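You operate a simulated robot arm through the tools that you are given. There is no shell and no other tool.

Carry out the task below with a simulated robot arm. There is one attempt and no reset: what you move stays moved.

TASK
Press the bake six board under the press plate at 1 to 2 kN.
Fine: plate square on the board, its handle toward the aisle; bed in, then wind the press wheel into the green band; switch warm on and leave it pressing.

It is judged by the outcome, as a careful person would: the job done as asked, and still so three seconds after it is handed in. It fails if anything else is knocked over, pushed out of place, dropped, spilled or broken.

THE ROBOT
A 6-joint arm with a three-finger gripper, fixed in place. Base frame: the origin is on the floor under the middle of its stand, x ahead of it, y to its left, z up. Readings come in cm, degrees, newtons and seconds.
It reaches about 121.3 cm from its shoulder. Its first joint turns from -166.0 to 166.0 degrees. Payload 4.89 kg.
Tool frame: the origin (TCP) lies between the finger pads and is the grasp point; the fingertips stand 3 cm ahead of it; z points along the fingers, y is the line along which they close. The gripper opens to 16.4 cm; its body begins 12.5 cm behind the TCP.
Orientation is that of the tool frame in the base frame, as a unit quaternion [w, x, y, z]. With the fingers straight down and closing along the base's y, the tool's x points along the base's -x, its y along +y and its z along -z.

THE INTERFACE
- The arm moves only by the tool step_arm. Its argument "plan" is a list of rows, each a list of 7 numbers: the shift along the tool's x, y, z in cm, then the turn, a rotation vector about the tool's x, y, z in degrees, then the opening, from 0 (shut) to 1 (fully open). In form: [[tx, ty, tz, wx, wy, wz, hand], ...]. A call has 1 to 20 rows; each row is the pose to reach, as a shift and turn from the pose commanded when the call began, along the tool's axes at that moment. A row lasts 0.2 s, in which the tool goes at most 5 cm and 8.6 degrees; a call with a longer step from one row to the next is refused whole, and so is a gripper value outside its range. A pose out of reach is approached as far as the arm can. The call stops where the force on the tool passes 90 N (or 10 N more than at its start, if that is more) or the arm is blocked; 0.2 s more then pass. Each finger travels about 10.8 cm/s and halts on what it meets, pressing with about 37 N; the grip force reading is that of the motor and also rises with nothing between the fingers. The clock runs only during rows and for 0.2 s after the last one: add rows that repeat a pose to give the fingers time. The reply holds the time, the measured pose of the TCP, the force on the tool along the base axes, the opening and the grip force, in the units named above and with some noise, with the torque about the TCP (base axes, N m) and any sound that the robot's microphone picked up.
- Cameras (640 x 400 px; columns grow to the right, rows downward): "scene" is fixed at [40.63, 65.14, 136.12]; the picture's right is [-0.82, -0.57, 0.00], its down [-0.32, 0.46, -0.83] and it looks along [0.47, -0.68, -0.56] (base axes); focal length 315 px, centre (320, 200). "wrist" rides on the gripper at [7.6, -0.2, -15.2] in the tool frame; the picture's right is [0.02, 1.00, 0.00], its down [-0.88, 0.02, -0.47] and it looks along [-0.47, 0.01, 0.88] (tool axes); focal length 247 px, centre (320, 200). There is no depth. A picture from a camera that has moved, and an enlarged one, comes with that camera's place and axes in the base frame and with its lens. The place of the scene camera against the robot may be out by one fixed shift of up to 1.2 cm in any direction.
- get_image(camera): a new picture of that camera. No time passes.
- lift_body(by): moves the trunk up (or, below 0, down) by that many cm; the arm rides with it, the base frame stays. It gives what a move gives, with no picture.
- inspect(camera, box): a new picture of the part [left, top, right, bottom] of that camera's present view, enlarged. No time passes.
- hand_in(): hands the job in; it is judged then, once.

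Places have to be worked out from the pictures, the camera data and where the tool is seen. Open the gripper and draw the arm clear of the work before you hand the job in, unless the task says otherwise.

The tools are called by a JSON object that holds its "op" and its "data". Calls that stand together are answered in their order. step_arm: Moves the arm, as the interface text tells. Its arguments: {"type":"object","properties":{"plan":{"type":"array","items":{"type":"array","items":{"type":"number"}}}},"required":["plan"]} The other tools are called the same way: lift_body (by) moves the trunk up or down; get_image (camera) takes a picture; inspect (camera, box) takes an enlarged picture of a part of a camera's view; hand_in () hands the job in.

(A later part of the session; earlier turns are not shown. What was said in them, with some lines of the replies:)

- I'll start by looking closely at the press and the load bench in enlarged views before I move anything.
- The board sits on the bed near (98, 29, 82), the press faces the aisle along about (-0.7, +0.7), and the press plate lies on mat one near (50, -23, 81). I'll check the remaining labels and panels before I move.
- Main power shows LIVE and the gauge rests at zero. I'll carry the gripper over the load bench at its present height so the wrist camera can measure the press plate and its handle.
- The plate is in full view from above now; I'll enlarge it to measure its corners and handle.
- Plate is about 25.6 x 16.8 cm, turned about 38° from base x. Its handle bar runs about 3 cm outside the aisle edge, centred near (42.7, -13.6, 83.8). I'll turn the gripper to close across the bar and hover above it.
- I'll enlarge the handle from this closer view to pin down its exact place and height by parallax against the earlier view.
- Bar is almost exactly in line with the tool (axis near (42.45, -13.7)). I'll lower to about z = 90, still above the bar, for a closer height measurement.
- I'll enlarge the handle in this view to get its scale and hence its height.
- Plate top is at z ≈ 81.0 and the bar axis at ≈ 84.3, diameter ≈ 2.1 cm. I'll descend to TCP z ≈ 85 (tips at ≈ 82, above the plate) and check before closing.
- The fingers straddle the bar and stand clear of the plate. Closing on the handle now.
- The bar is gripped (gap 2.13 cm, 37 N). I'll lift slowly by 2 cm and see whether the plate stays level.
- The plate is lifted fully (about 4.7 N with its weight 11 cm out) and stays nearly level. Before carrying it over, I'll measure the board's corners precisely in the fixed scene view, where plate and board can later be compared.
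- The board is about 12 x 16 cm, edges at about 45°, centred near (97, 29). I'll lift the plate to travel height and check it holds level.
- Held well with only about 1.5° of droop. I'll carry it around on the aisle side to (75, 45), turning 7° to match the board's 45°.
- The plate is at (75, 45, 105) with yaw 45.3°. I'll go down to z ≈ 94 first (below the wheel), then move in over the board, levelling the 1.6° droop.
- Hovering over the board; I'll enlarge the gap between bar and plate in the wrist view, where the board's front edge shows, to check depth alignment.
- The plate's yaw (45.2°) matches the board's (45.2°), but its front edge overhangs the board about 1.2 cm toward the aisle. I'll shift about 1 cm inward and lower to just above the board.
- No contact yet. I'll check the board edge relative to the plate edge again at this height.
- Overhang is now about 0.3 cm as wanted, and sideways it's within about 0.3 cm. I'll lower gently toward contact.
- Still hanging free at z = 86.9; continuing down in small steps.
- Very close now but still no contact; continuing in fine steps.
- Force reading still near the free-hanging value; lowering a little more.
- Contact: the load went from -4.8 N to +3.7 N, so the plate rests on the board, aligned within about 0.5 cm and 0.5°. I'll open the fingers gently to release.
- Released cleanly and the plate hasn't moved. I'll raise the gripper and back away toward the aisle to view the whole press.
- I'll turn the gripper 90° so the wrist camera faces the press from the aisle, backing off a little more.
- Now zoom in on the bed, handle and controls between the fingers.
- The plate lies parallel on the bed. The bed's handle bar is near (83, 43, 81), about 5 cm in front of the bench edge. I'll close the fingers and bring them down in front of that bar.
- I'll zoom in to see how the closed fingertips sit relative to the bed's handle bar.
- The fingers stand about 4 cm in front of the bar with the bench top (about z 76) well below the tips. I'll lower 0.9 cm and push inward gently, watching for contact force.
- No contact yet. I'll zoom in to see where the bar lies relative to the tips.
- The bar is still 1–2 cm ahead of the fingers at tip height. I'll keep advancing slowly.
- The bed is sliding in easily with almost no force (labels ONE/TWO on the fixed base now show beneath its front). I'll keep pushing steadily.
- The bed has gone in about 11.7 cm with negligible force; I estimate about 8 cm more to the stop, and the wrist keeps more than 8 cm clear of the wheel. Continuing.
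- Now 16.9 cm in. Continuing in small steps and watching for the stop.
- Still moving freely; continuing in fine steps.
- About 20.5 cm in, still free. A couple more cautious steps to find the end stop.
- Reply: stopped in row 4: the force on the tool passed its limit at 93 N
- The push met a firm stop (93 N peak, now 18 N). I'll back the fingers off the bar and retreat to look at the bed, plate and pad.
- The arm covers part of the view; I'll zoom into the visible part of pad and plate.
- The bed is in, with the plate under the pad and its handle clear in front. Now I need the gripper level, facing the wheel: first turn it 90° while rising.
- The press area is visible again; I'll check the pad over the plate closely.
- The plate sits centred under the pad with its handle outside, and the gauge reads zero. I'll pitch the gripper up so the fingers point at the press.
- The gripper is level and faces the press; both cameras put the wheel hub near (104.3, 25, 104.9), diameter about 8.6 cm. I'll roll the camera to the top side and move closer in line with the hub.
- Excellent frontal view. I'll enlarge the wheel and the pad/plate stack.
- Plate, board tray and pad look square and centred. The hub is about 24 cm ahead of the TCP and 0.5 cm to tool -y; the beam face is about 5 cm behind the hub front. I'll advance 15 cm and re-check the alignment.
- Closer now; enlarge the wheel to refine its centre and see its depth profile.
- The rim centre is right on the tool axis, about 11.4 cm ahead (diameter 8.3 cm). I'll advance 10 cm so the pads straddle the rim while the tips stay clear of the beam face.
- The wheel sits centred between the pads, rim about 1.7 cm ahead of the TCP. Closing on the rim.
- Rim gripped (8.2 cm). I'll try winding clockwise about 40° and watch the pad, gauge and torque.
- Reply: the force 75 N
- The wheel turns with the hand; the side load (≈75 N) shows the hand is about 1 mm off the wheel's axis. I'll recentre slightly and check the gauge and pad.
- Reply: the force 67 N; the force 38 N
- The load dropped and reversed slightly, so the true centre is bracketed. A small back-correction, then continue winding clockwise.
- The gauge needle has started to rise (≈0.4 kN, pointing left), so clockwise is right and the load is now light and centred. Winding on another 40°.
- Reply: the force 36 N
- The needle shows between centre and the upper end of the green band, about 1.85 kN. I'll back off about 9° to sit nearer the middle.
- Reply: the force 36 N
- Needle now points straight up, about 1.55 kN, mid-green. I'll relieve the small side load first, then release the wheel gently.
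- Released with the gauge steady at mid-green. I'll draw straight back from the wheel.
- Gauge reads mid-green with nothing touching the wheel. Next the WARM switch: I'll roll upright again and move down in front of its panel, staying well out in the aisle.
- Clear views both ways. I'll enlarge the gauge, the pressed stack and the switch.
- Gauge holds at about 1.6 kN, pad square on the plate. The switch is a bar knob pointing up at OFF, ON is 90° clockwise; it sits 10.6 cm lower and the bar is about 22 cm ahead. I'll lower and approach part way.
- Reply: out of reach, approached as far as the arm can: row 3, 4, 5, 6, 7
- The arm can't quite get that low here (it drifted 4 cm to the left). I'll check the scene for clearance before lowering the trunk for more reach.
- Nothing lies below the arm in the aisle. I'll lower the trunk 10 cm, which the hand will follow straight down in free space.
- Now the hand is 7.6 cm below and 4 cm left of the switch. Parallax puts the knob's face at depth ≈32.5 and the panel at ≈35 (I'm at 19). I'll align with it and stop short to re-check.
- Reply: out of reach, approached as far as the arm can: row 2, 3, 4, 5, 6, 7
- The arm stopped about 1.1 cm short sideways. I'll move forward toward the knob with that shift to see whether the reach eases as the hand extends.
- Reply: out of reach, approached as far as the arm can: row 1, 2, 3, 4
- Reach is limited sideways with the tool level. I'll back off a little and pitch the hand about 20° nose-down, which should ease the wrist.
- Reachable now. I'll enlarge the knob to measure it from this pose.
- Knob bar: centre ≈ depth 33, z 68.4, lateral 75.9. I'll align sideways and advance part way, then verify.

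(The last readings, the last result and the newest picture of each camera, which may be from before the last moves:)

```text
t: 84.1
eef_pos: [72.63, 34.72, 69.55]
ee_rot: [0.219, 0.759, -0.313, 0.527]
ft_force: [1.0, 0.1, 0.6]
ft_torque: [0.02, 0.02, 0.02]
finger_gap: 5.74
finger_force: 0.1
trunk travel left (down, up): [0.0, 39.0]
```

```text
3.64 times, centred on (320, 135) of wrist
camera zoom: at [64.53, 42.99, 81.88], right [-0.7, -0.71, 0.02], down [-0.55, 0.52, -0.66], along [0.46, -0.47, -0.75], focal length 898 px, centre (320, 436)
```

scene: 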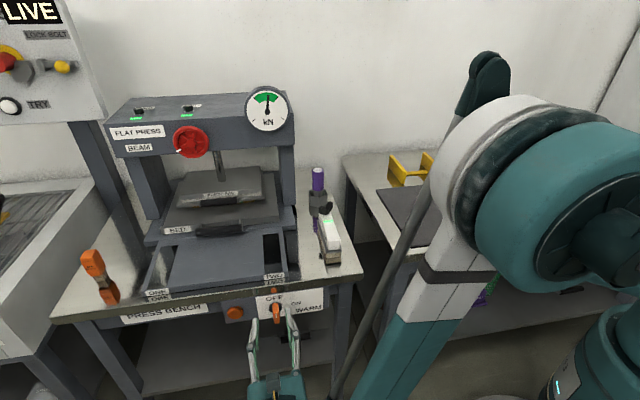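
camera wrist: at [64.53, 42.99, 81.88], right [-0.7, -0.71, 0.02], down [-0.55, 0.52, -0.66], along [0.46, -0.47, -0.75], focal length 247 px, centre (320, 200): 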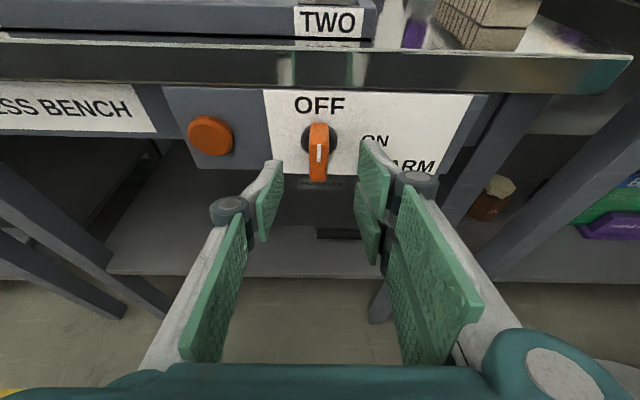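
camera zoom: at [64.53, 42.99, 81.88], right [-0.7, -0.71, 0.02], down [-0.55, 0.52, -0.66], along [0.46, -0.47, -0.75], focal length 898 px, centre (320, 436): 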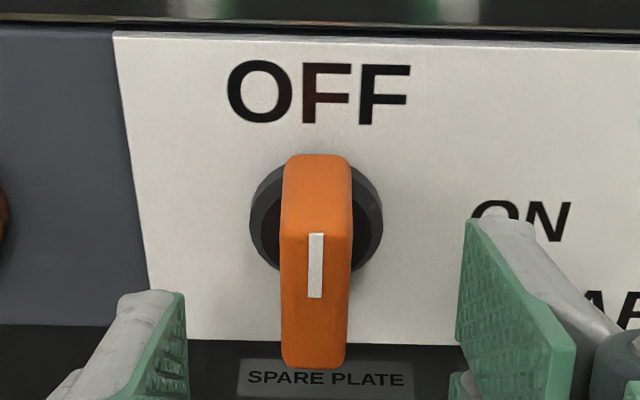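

Aligned within 0.2 cm and reachable. I'll advance the last 3 cm slowly so the pads straddle the bar.

{"op": "step_arm", "data": {"plan": [[0.28, -0.05, 0.75, 0, 0, 0, 0.35], [0.56, -0.1, 1.5, 0, 0, 0, 0.35], [0.8, -0.1, 2.1, 0, 0, 0, 0.35], [0.95, -0.1, 2.5, 0, 0, 0, 0.35], [1.08, -0.1, 2.9, 0, 0, 0, 0.35], [1.08, -0.1, 2.9, 0, 0, 0, 0.35]]}}

{"op": "get_image", "data": {"camera": "wrist"}}

{"op": "inspect", "data": {"camera": "wrist", "box": [250, 100, 390, 220]}}

```text
t: 85.5
eef_pos: [74.87, 32.67, 69.61]
ee_rot: [0.219, 0.759, -0.313, 0.527]
ft_force: [-0.3, -0.3, -0.1]
ft_torque: [0.0, -0.02, 0.01]
finger_gap: 5.72
finger_force: 0.1
trunk travel left (down, up): [0.0, 39.0]
```

```text
taken
camera wrist: at [66.81, 40.91, 81.91], right [-0.7, -0.71, 0.02], down [-0.55, 0.51, -0.66], along [0.46, -0.47, -0.75], focal length 247 px, centre (320, 200)
```

wrist: 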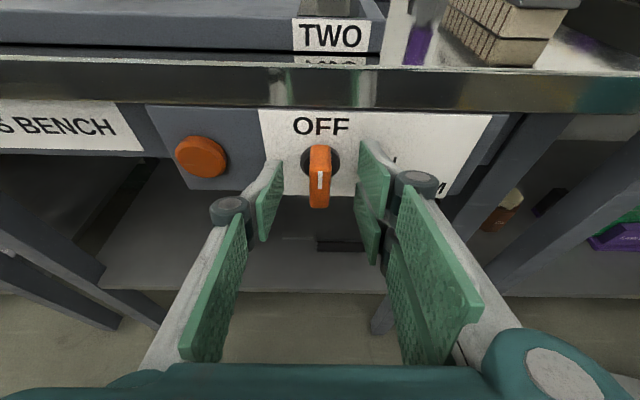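

```text
3.33 times, centred on (320, 160) of wrist
camera zoom: at [66.81, 40.91, 81.91], right [-0.7, -0.71, 0.02], down [-0.55, 0.51, -0.66], along [0.46, -0.47, -0.75], focal length 823 px, centre (320, 333)
```

zoom: 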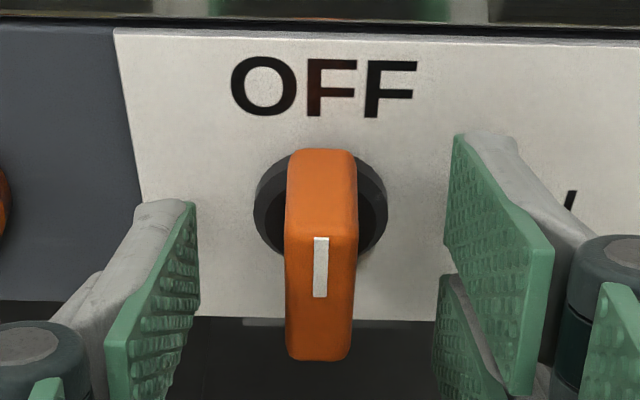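

The bar lies centred between the pads with about 1.8 cm overlap. Closing on it.

{"op": "step_arm", "data": {"plan": [[0, 0, 0, 0, 0, 0, 0.25], [0, 0, 0, 0, 0, 0, 0.15], [0, 0, 0, 0, 0, 0, 0.05], [0, 0, 0, 0, 0, 0, 0.05], [0, 0, 0, 0, 0, 0, 0.05]]}}

{"op": "get_image", "data": {"camera": "wrist"}}

```text
t: 86.7
eef_pos: [74.95, 32.53, 69.71]
ee_rot: [0.218, 0.759, -0.313, 0.527]
ft_force: [-0.3, -0.8, -0.4]
ft_torque: [0.14, -0.07, -0.12]
finger_gap: 1.54
finger_force: 44.7
trunk travel left (down, up): [0.0, 39.0]
```

```text
taken
camera wrist: at [66.8, 40.92, 81.91], right [-0.7, -0.71, 0.02], down [-0.55, 0.52, -0.66], along [0.46, -0.47, -0.75], focal length 247 px, centre (320, 200)
```

wrist: 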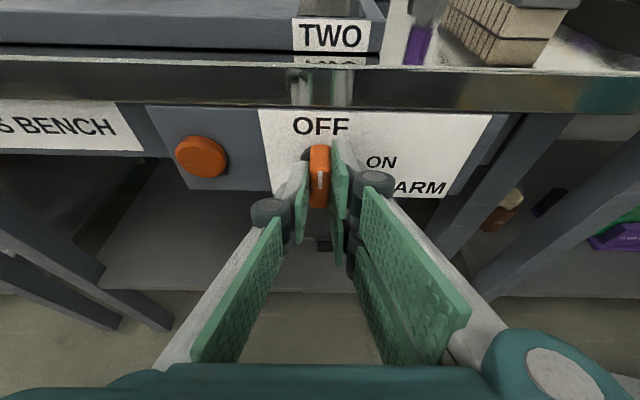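

Gripped (1.54 cm). I'll turn clockwise 25° and check the load.

{"op": "step_arm", "data": {"plan": [[0, 0, 0, 0, 0, 6, 0.05], [0, 0, 0, 0, 0, 12, 0.05], [0, 0, 0, 0, 0, 18, 0.05], [0, 0, 0, 0, 0, 25, 0.05], [0, 0, 0, 0, 0, 25, 0.05]]}}

{"op": "get_image", "data": {"camera": "wrist"}}

{"op": "inspect", "data": {"camera": "scene", "box": [200, 270, 340, 370]}}

```text
t: 87.9
eef_pos: [74.84, 32.5, 69.72]
ee_rot: [0.1, 0.673, -0.471, 0.562]
ft_force: [-19.3, -20.0, -12.6]
ft_torque: [-0.13, 0.36, 0.15]
finger_gap: 1.78
finger_force: 44.6
trunk travel left (down, up): [0.0, 39.0]
```

```text
taken
camera wrist: at [64.29, 38.69, 81.3], right [-0.75, -0.55, -0.38], down [-0.26, 0.76, -0.59], along [0.61, -0.34, -0.71], focal length 247 px, centre (320, 200)
```

wrist: 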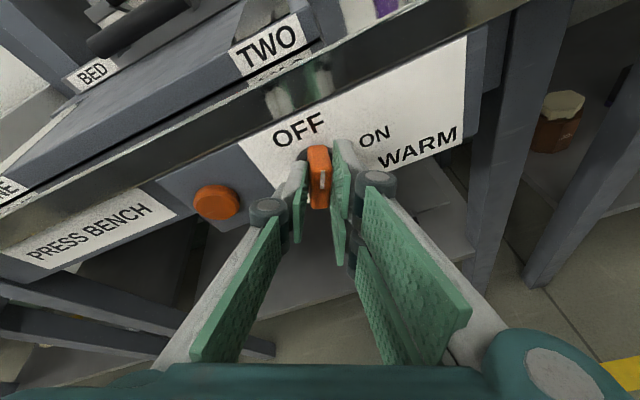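

```text
4.00 times, centred on (270, 320) of scene
camera zoom: at [40.63, 65.14, 136.12], right [-0.82, -0.57, 0.0], down [-0.32, 0.46, -0.83], along [0.47, -0.68, -0.56], focal length 1258 px, centre (520, -280)
```

zoom: 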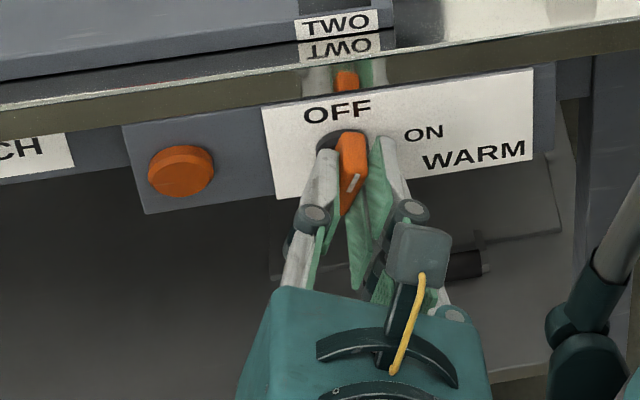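

Turning well with about 27 N side load; I'll recentre slightly and continue clockwise.

{"op": "step_arm", "data": {"plan": [[0, 0.1, 0, 0, 0, 5, 0.05], [0, 0.13, 0, 0, 0, 11, 0.05], [0, 0.13, 0, 0, 0, 17, 0.05], [0, 0.13, 0, 0, 0, 23, 0.05], [0, 0.13, 0, 0, 0, 29, 0.05], [0, 0.13, 0, 0, 0, 35, 0.05], [0, 0.13, 0, 0, 0, 35, 0.05]]}}

{"op": "get_image", "data": {"camera": "wrist"}}

{"op": "inspect", "data": {"camera": "scene", "box": [200, 270, 340, 370]}}

```text
t: 89.5
eef_pos: [74.7, 32.51, 69.43]
ee_rot: [0.075, -0.501, 0.651, -0.565]
ft_force: [-47.8, -16.8, -44.8]
ft_torque: [0.29, 0.96, -0.27]
finger_gap: 2.03
finger_force: 45.0
trunk travel left (down, up): [0.0, 39.0]
```

```text
taken
camera wrist: at [61.04, 37.01, 78.31], right [-0.58, -0.16, -0.8], down [0.1, 0.96, -0.26], along [0.81, -0.24, -0.54], focal length 247 px, centre (320, 200)
```

wrist: 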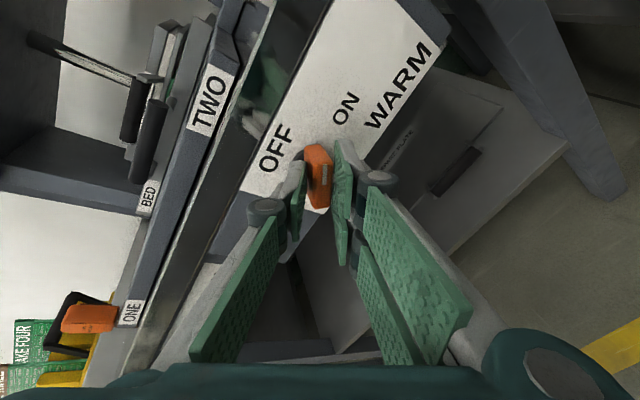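

```text
4.00 times, centred on (270, 320) of scene
camera zoom: at [40.63, 65.14, 136.12], right [-0.82, -0.57, 0.0], down [-0.32, 0.46, -0.83], along [0.47, -0.68, -0.56], focal length 1258 px, centre (520, -280)
```

zoom: 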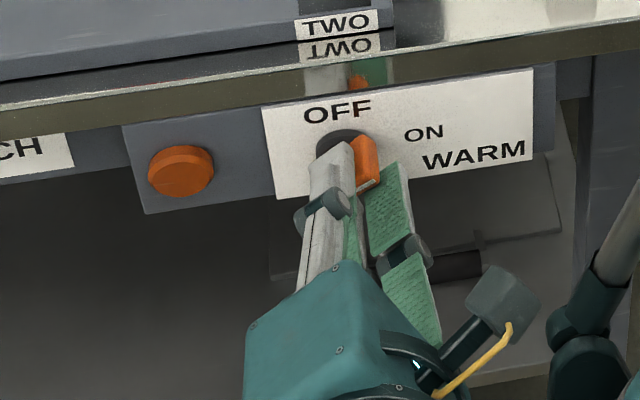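

Side load (≈66 N along tool +y) again shows a small offset. I'll shift 0.22 cm along +y to relieve it, then finish the turn.

{"op": "step_arm", "data": {"plan": [[0, 0.1, 0, 0, 0, 0, 0.05], [0, 0.22, 0, 0, 0, 0, 0.05], [0, 0.22, 0, 0, 0, 0, 0.05]]}}

```text
t: 90.3
eef_pos: [74.74, 32.51, 69.4]
ee_rot: [0.075, -0.5, 0.651, -0.566]
ft_force: [-17.8, -8.3, -24.2]
ft_torque: [-0.04, 0.22, 0.02]
finger_gap: 2.02
finger_force: 45.6
trunk travel left (down, up): [0.0, 39.0]
```

{"op": "step_arm", "data": {"plan": [[0, 0.08, 0, 0, 0, 4, 0.05], [0, 0.1, 0, 0, 0, 9, 0.05], [0, 0.1, 0, 0, 0, 14, 0.05], [0, 0.1, 0, 0, 0, 19, 0.05], [0, 0.1, 0, 0, 0, 24, 0.05], [0, 0.1, 0, 0, 0, 29, 0.05], [0, 0.1, 0, 0, 0, 29, 0.05]]}}

{"op": "get_image", "data": {"camera": "wrist"}}

{"op": "inspect", "data": {"camera": "scene", "box": [200, 270, 340, 370]}}

```text
t: 91.9
eef_pos: [74.53, 32.56, 69.39]
ee_rot: [0.214, -0.322, 0.755, -0.53]
ft_force: [2.9, 10.2, 1.2]
ft_torque: [-0.2, -0.33, 0.33]
finger_gap: 1.98
finger_force: 45.3
trunk travel left (down, up): [0.0, 39.0]
```

```text
taken
camera wrist: at [59.17, 37.14, 74.72], right [-0.27, 0.22, -0.94], down [0.3, 0.95, 0.13], along [0.91, -0.24, -0.32], focal length 247 px, centre (320, 200)
```

wrist: 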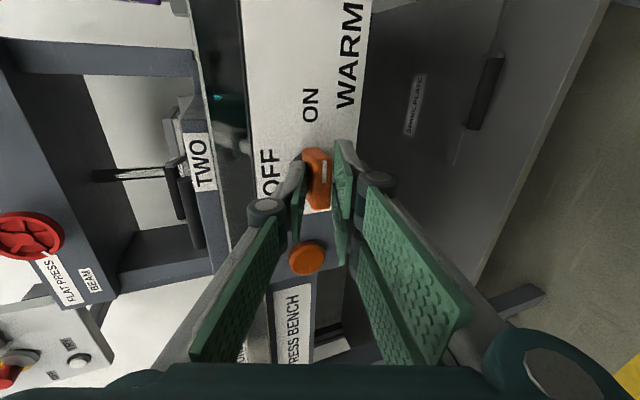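

```text
4.00 times, centred on (270, 320) of scene
camera zoom: at [40.63, 65.14, 136.12], right [-0.82, -0.57, 0.0], down [-0.32, 0.46, -0.83], along [0.47, -0.68, -0.56], focal length 1258 px, centre (520, -280)
```

zoom: 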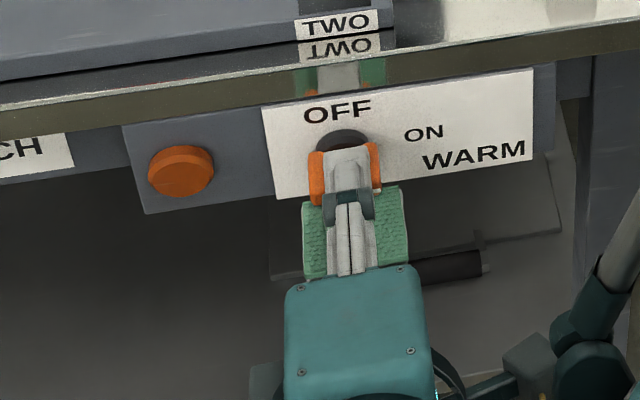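

The bar is about horizontal now, pointing to ON. I'll nudge a few degrees more to feel for the stop.

{"op": "step_arm", "data": {"plan": [[0, 0, 0, 0, 0, 3, 0.05], [0, 0, 0, 0, 0, 6, 0.05], [0, 0, 0, 0, 0, 6, 0.05]]}}

{"op": "inspect", "data": {"camera": "wrist", "box": [250, 70, 390, 220]}}

```text
t: 92.7
eef_pos: [74.49, 32.51, 69.31]
ee_rot: [0.241, -0.282, 0.771, -0.517]
ft_force: [-20.1, 14.6, -4.3]
ft_torque: [-1.46, 1.1, 0.6]
finger_gap: 2.22
finger_force: 44.9
trunk travel left (down, up): [0.0, 39.0]
```

```text
2.67 times, centred on (320, 145) of wrist
camera zoom: at [58.91, 37.33, 73.96], right [-0.2, 0.29, -0.94], down [0.32, 0.92, 0.22], along [0.93, -0.26, -0.28], focal length 659 px, centre (320, 347)
```

zoom: 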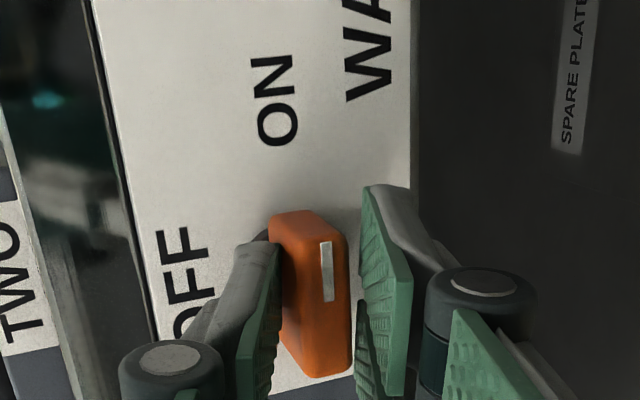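

A firm stop torque (≈1.8 N·m) confirms the switch is at ON, its white mark pointing at the ON label. I'll relax the twist and open the fingers.

{"op": "step_arm", "data": {"plan": [[0, 0, 0, 0, 0, -4, 0.05], [0, 0, 0, 0, 0, -5, 0.05], [0, 0, 0, 0, 0, -5, 0.15], [0, 0, 0, 0, 0, -5, 0.25], [0, 0, 0, 0, 0, -5, 0.35], [0, 0, 0, 0, 0, -5, 0.4], [0, 0, 0, 0, 0, -5, 0.4]]}}

{"op": "get_image", "data": {"camera": "wrist"}}

{"op": "inspect", "data": {"camera": "scene", "box": [200, 270, 340, 370]}}

```text
t: 94.3
eef_pos: [74.5, 32.53, 69.28]
ee_rot: [0.219, -0.315, 0.758, -0.527]
ft_force: [-0.1, -0.1, 0.8]
ft_torque: [0.0, -0.02, -0.02]
finger_gap: 6.57
finger_force: 0.0
trunk travel left (down, up): [0.0, 39.0]
```

```text
taken
camera wrist: at [59.15, 37.1, 74.58], right [-0.26, 0.23, -0.94], down [0.3, 0.94, 0.15], along [0.92, -0.25, -0.32], focal length 247 px, centre (320, 200)
```

wrist: 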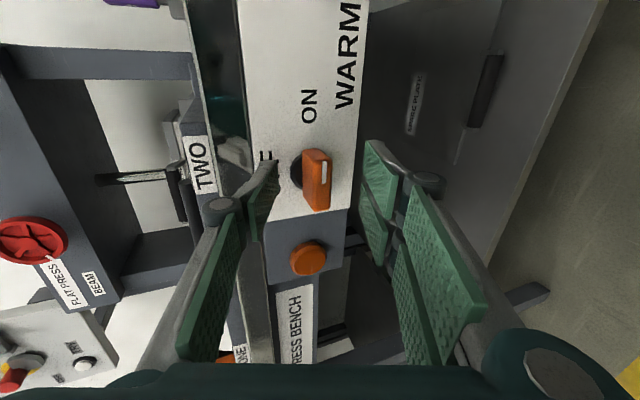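

```text
4.00 times, centred on (270, 320) of scene
camera zoom: at [40.63, 65.14, 136.12], right [-0.82, -0.57, 0.0], down [-0.32, 0.46, -0.83], along [0.47, -0.68, -0.56], focal length 1258 px, centre (520, -280)
```

zoom: 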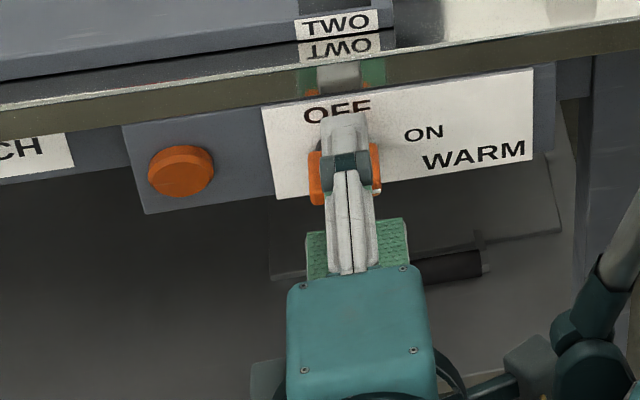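

The switch points to ON and the hand is free. I'll withdraw level, straight out into the aisle.

{"op": "step_arm", "data": {"plan": [[0, 0.35, -0.94, 0, 0, 0, 0.4], [0, 1.05, -2.8, 0, 0, 0, 0.4], [0, 2.1, -5.6, 0, 0, 0, 0.4], [0, 3.5, -9.4, 0, 0, 0, 0.4], [0, 4.9, -13.1, 0, 0, 0, 0.4], [0, 6.3, -16.9, 0, 0, 0, 0.4], [0, 6.3, -16.9, 0, 0, 0, 0.4]]}}

{"op": "get_image", "data": {"camera": "wrist"}}

{"op": "get_image", "data": {"camera": "scene"}}

{"op": "inspect", "data": {"camera": "scene", "box": [200, 270, 340, 370]}}

{"op": "inspect", "data": {"camera": "scene", "box": [235, 75, 305, 140]}}

```text
t: 95.9
eef_pos: [61.83, 45.35, 69.23]
ee_rot: [0.218, -0.315, 0.758, -0.527]
ft_force: [0.9, -0.3, 0.4]
ft_torque: [0.01, 0.01, -0.04]
finger_gap: 6.57
finger_force: 0.1
trunk travel left (down, up): [0.0, 39.0]
```

```text
taken
camera wrist: at [46.42, 49.87, 74.56], right [-0.26, 0.23, -0.94], down [0.3, 0.94, 0.15], along [0.92, -0.25, -0.32], focal length 247 px, centre (320, 200)
```

wrist: 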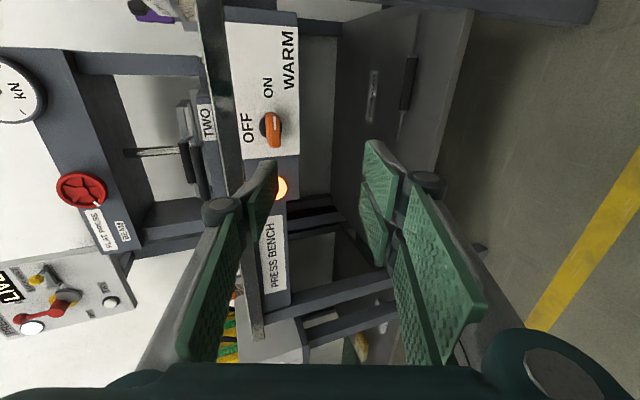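

```text
taken
```

scene: 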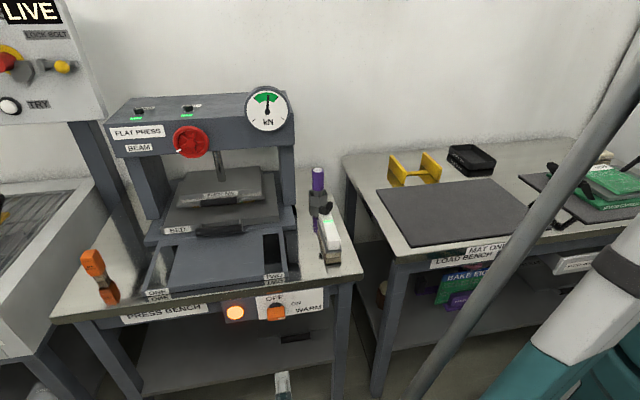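

```text
4.00 times, centred on (270, 320) of scene
camera zoom: at [40.63, 65.14, 136.12], right [-0.82, -0.57, 0.0], down [-0.32, 0.46, -0.83], along [0.47, -0.68, -0.56], focal length 1258 px, centre (520, -280)
```

zoom: 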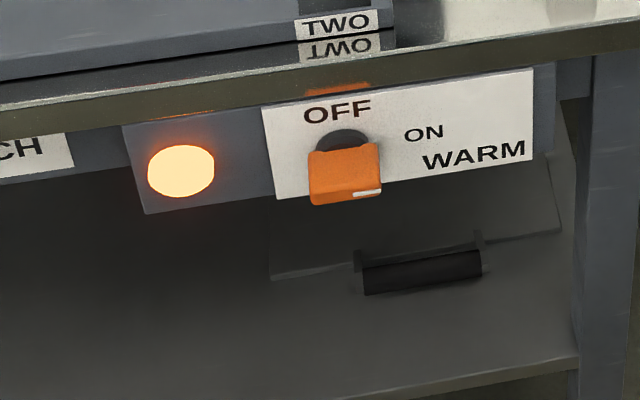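

```text
6.15 times, centred on (270, 108) of scene
camera zoom: at [40.63, 65.14, 136.12], right [-0.82, -0.57, 0.0], down [-0.32, 0.46, -0.83], along [0.47, -0.68, -0.56], focal length 1936 px, centre (628, 769)
```

zoom: 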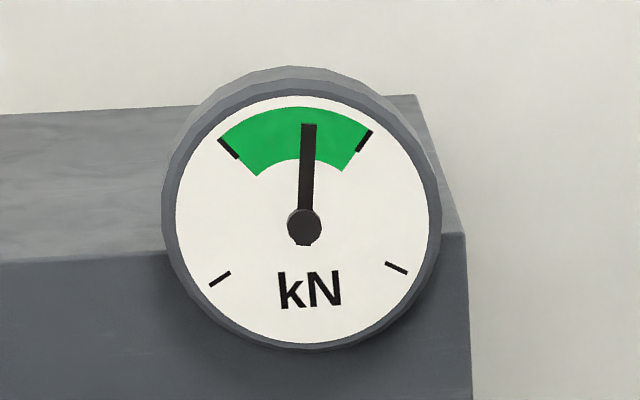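

The WARM lamp is lit and the gauge holds mid-green. I'll check the stack and surroundings once more.

{"op": "inspect", "data": {"camera": "scene", "box": [150, 150, 300, 250]}}

{"op": "inspect", "data": {"camera": "scene", "box": [50, 150, 360, 340]}}

```text
4.00 times, centred on (225, 200) of scene
camera zoom: at [40.63, 65.14, 136.12], right [-0.82, -0.57, 0.0], down [-0.32, 0.46, -0.83], along [0.47, -0.68, -0.56], focal length 1258 px, centre (700, 200)
```

zoom: 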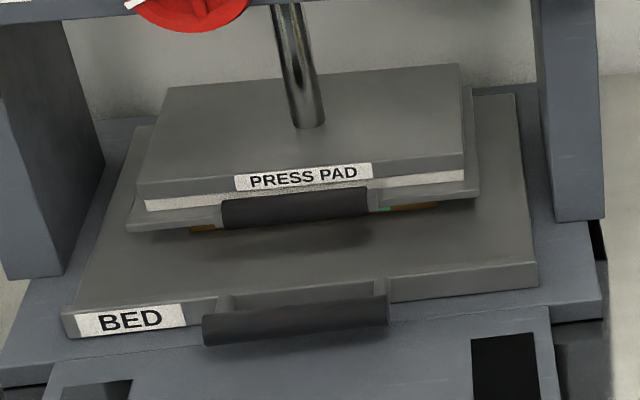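

```text
2.06 times, centred on (205, 245) of scene
camera zoom: at [40.63, 65.14, 136.12], right [-0.82, -0.57, 0.0], down [-0.32, 0.46, -0.83], along [0.47, -0.68, -0.56], focal length 649 px, centre (557, 107)
```

zoom: 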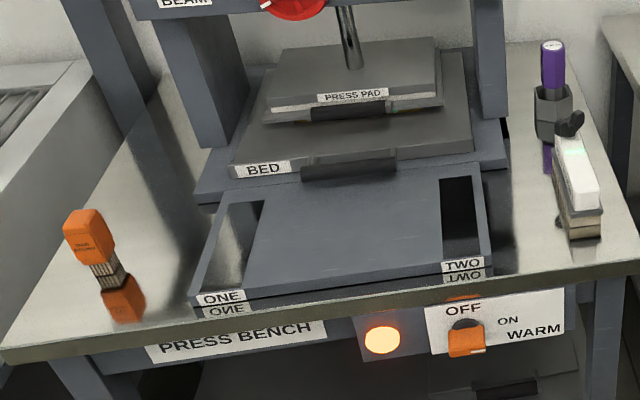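

Everything is in order: plate square with its handle to the aisle, bed in, gauge mid-green, WARM lit, nothing else disturbed. I'll open the hand and draw a bit farther clear.

{"op": "step_arm", "data": {"plan": [[0, -1.3, -2.3, 0, 0, 0, 0.5], [0, -2.6, -4.5, 0, 0, 0, 0.6], [0, -3.88, -6.77, 0, 0, 0, 0.7], [0, -3.88, -6.77, 0, 0, 0, 0.7], [0, -3.88, -6.77, 0, 0, 0, 0.7], [0, -3.88, -6.77, 0, 0, 0, 0.7], [0, -3.88, -6.77, 0, 0, 0, 0.7]]}}

{"op": "get_image", "data": {"camera": "scene"}}

{"op": "inspect", "data": {"camera": "scene", "box": [235, 75, 305, 140]}}

```text
t: 97.5
eef_pos: [58.31, 48.71, 75.21]
ee_rot: [0.218, -0.315, 0.758, -0.528]
ft_force: [-1.1, -1.2, 0.7]
ft_torque: [-0.02, -0.01, 0.01]
finger_gap: 11.49
finger_force: 0.0
trunk travel left (down, up): [0.0, 39.0]
```

```text
taken
```

scene: 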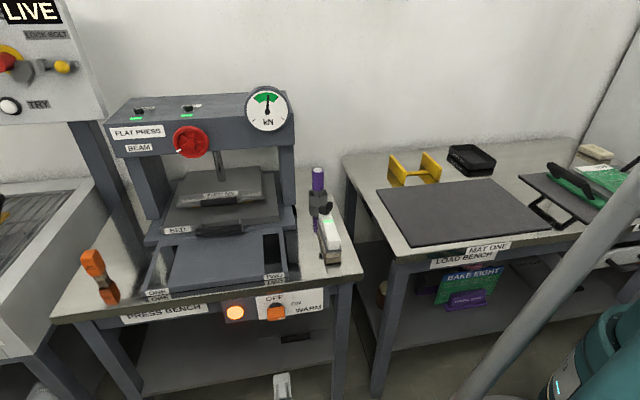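

```text
6.15 times, centred on (270, 108) of scene
camera zoom: at [40.63, 65.14, 136.12], right [-0.82, -0.57, 0.0], down [-0.32, 0.46, -0.83], along [0.47, -0.68, -0.56], focal length 1936 px, centre (628, 769)
```

zoom: 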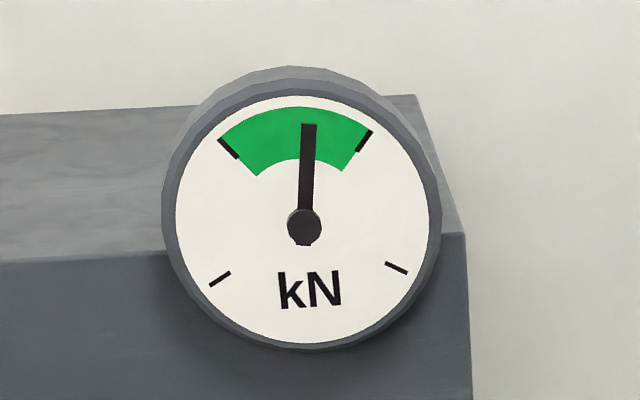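

The gauge is still steady in the green (about 1.5–1.6 kN), WARM is lit, the bed is in, and the arm is clear with the hand open. Handing the job in.

{"op": "hand_in", "data": {}}

```text
The job is handed in.
```

The bake six board is being pressed under the press plate at about 1.5–1.6 kN. WARM is on, and I left it pressing when I handed the job in.

- **Plate:** It sits square on the board, within about 0.5 cm and 0.5° by my measurements, with its handle toward the aisle.
- **Bed:** I pushed it in until it met a firm stop. The force peaked at 93 N there, and the plate and board looked undisturbed afterwards.
- **Press wheel:** I wound it clockwise to about 1.85 kN, then backed it off about 9° to the middle of the green band. The reading held steady from when I let go of the wheel until hand-in.
- **WARM switch:** It is turned to ON, against its stop, and the lamp beside it is lit.

In the last pictures nothing else had been moved or knocked over. The hand is open and the arm is out in the aisle, clear of the press. The trunk is still lowered 10 cm, which I needed to reach the switch.
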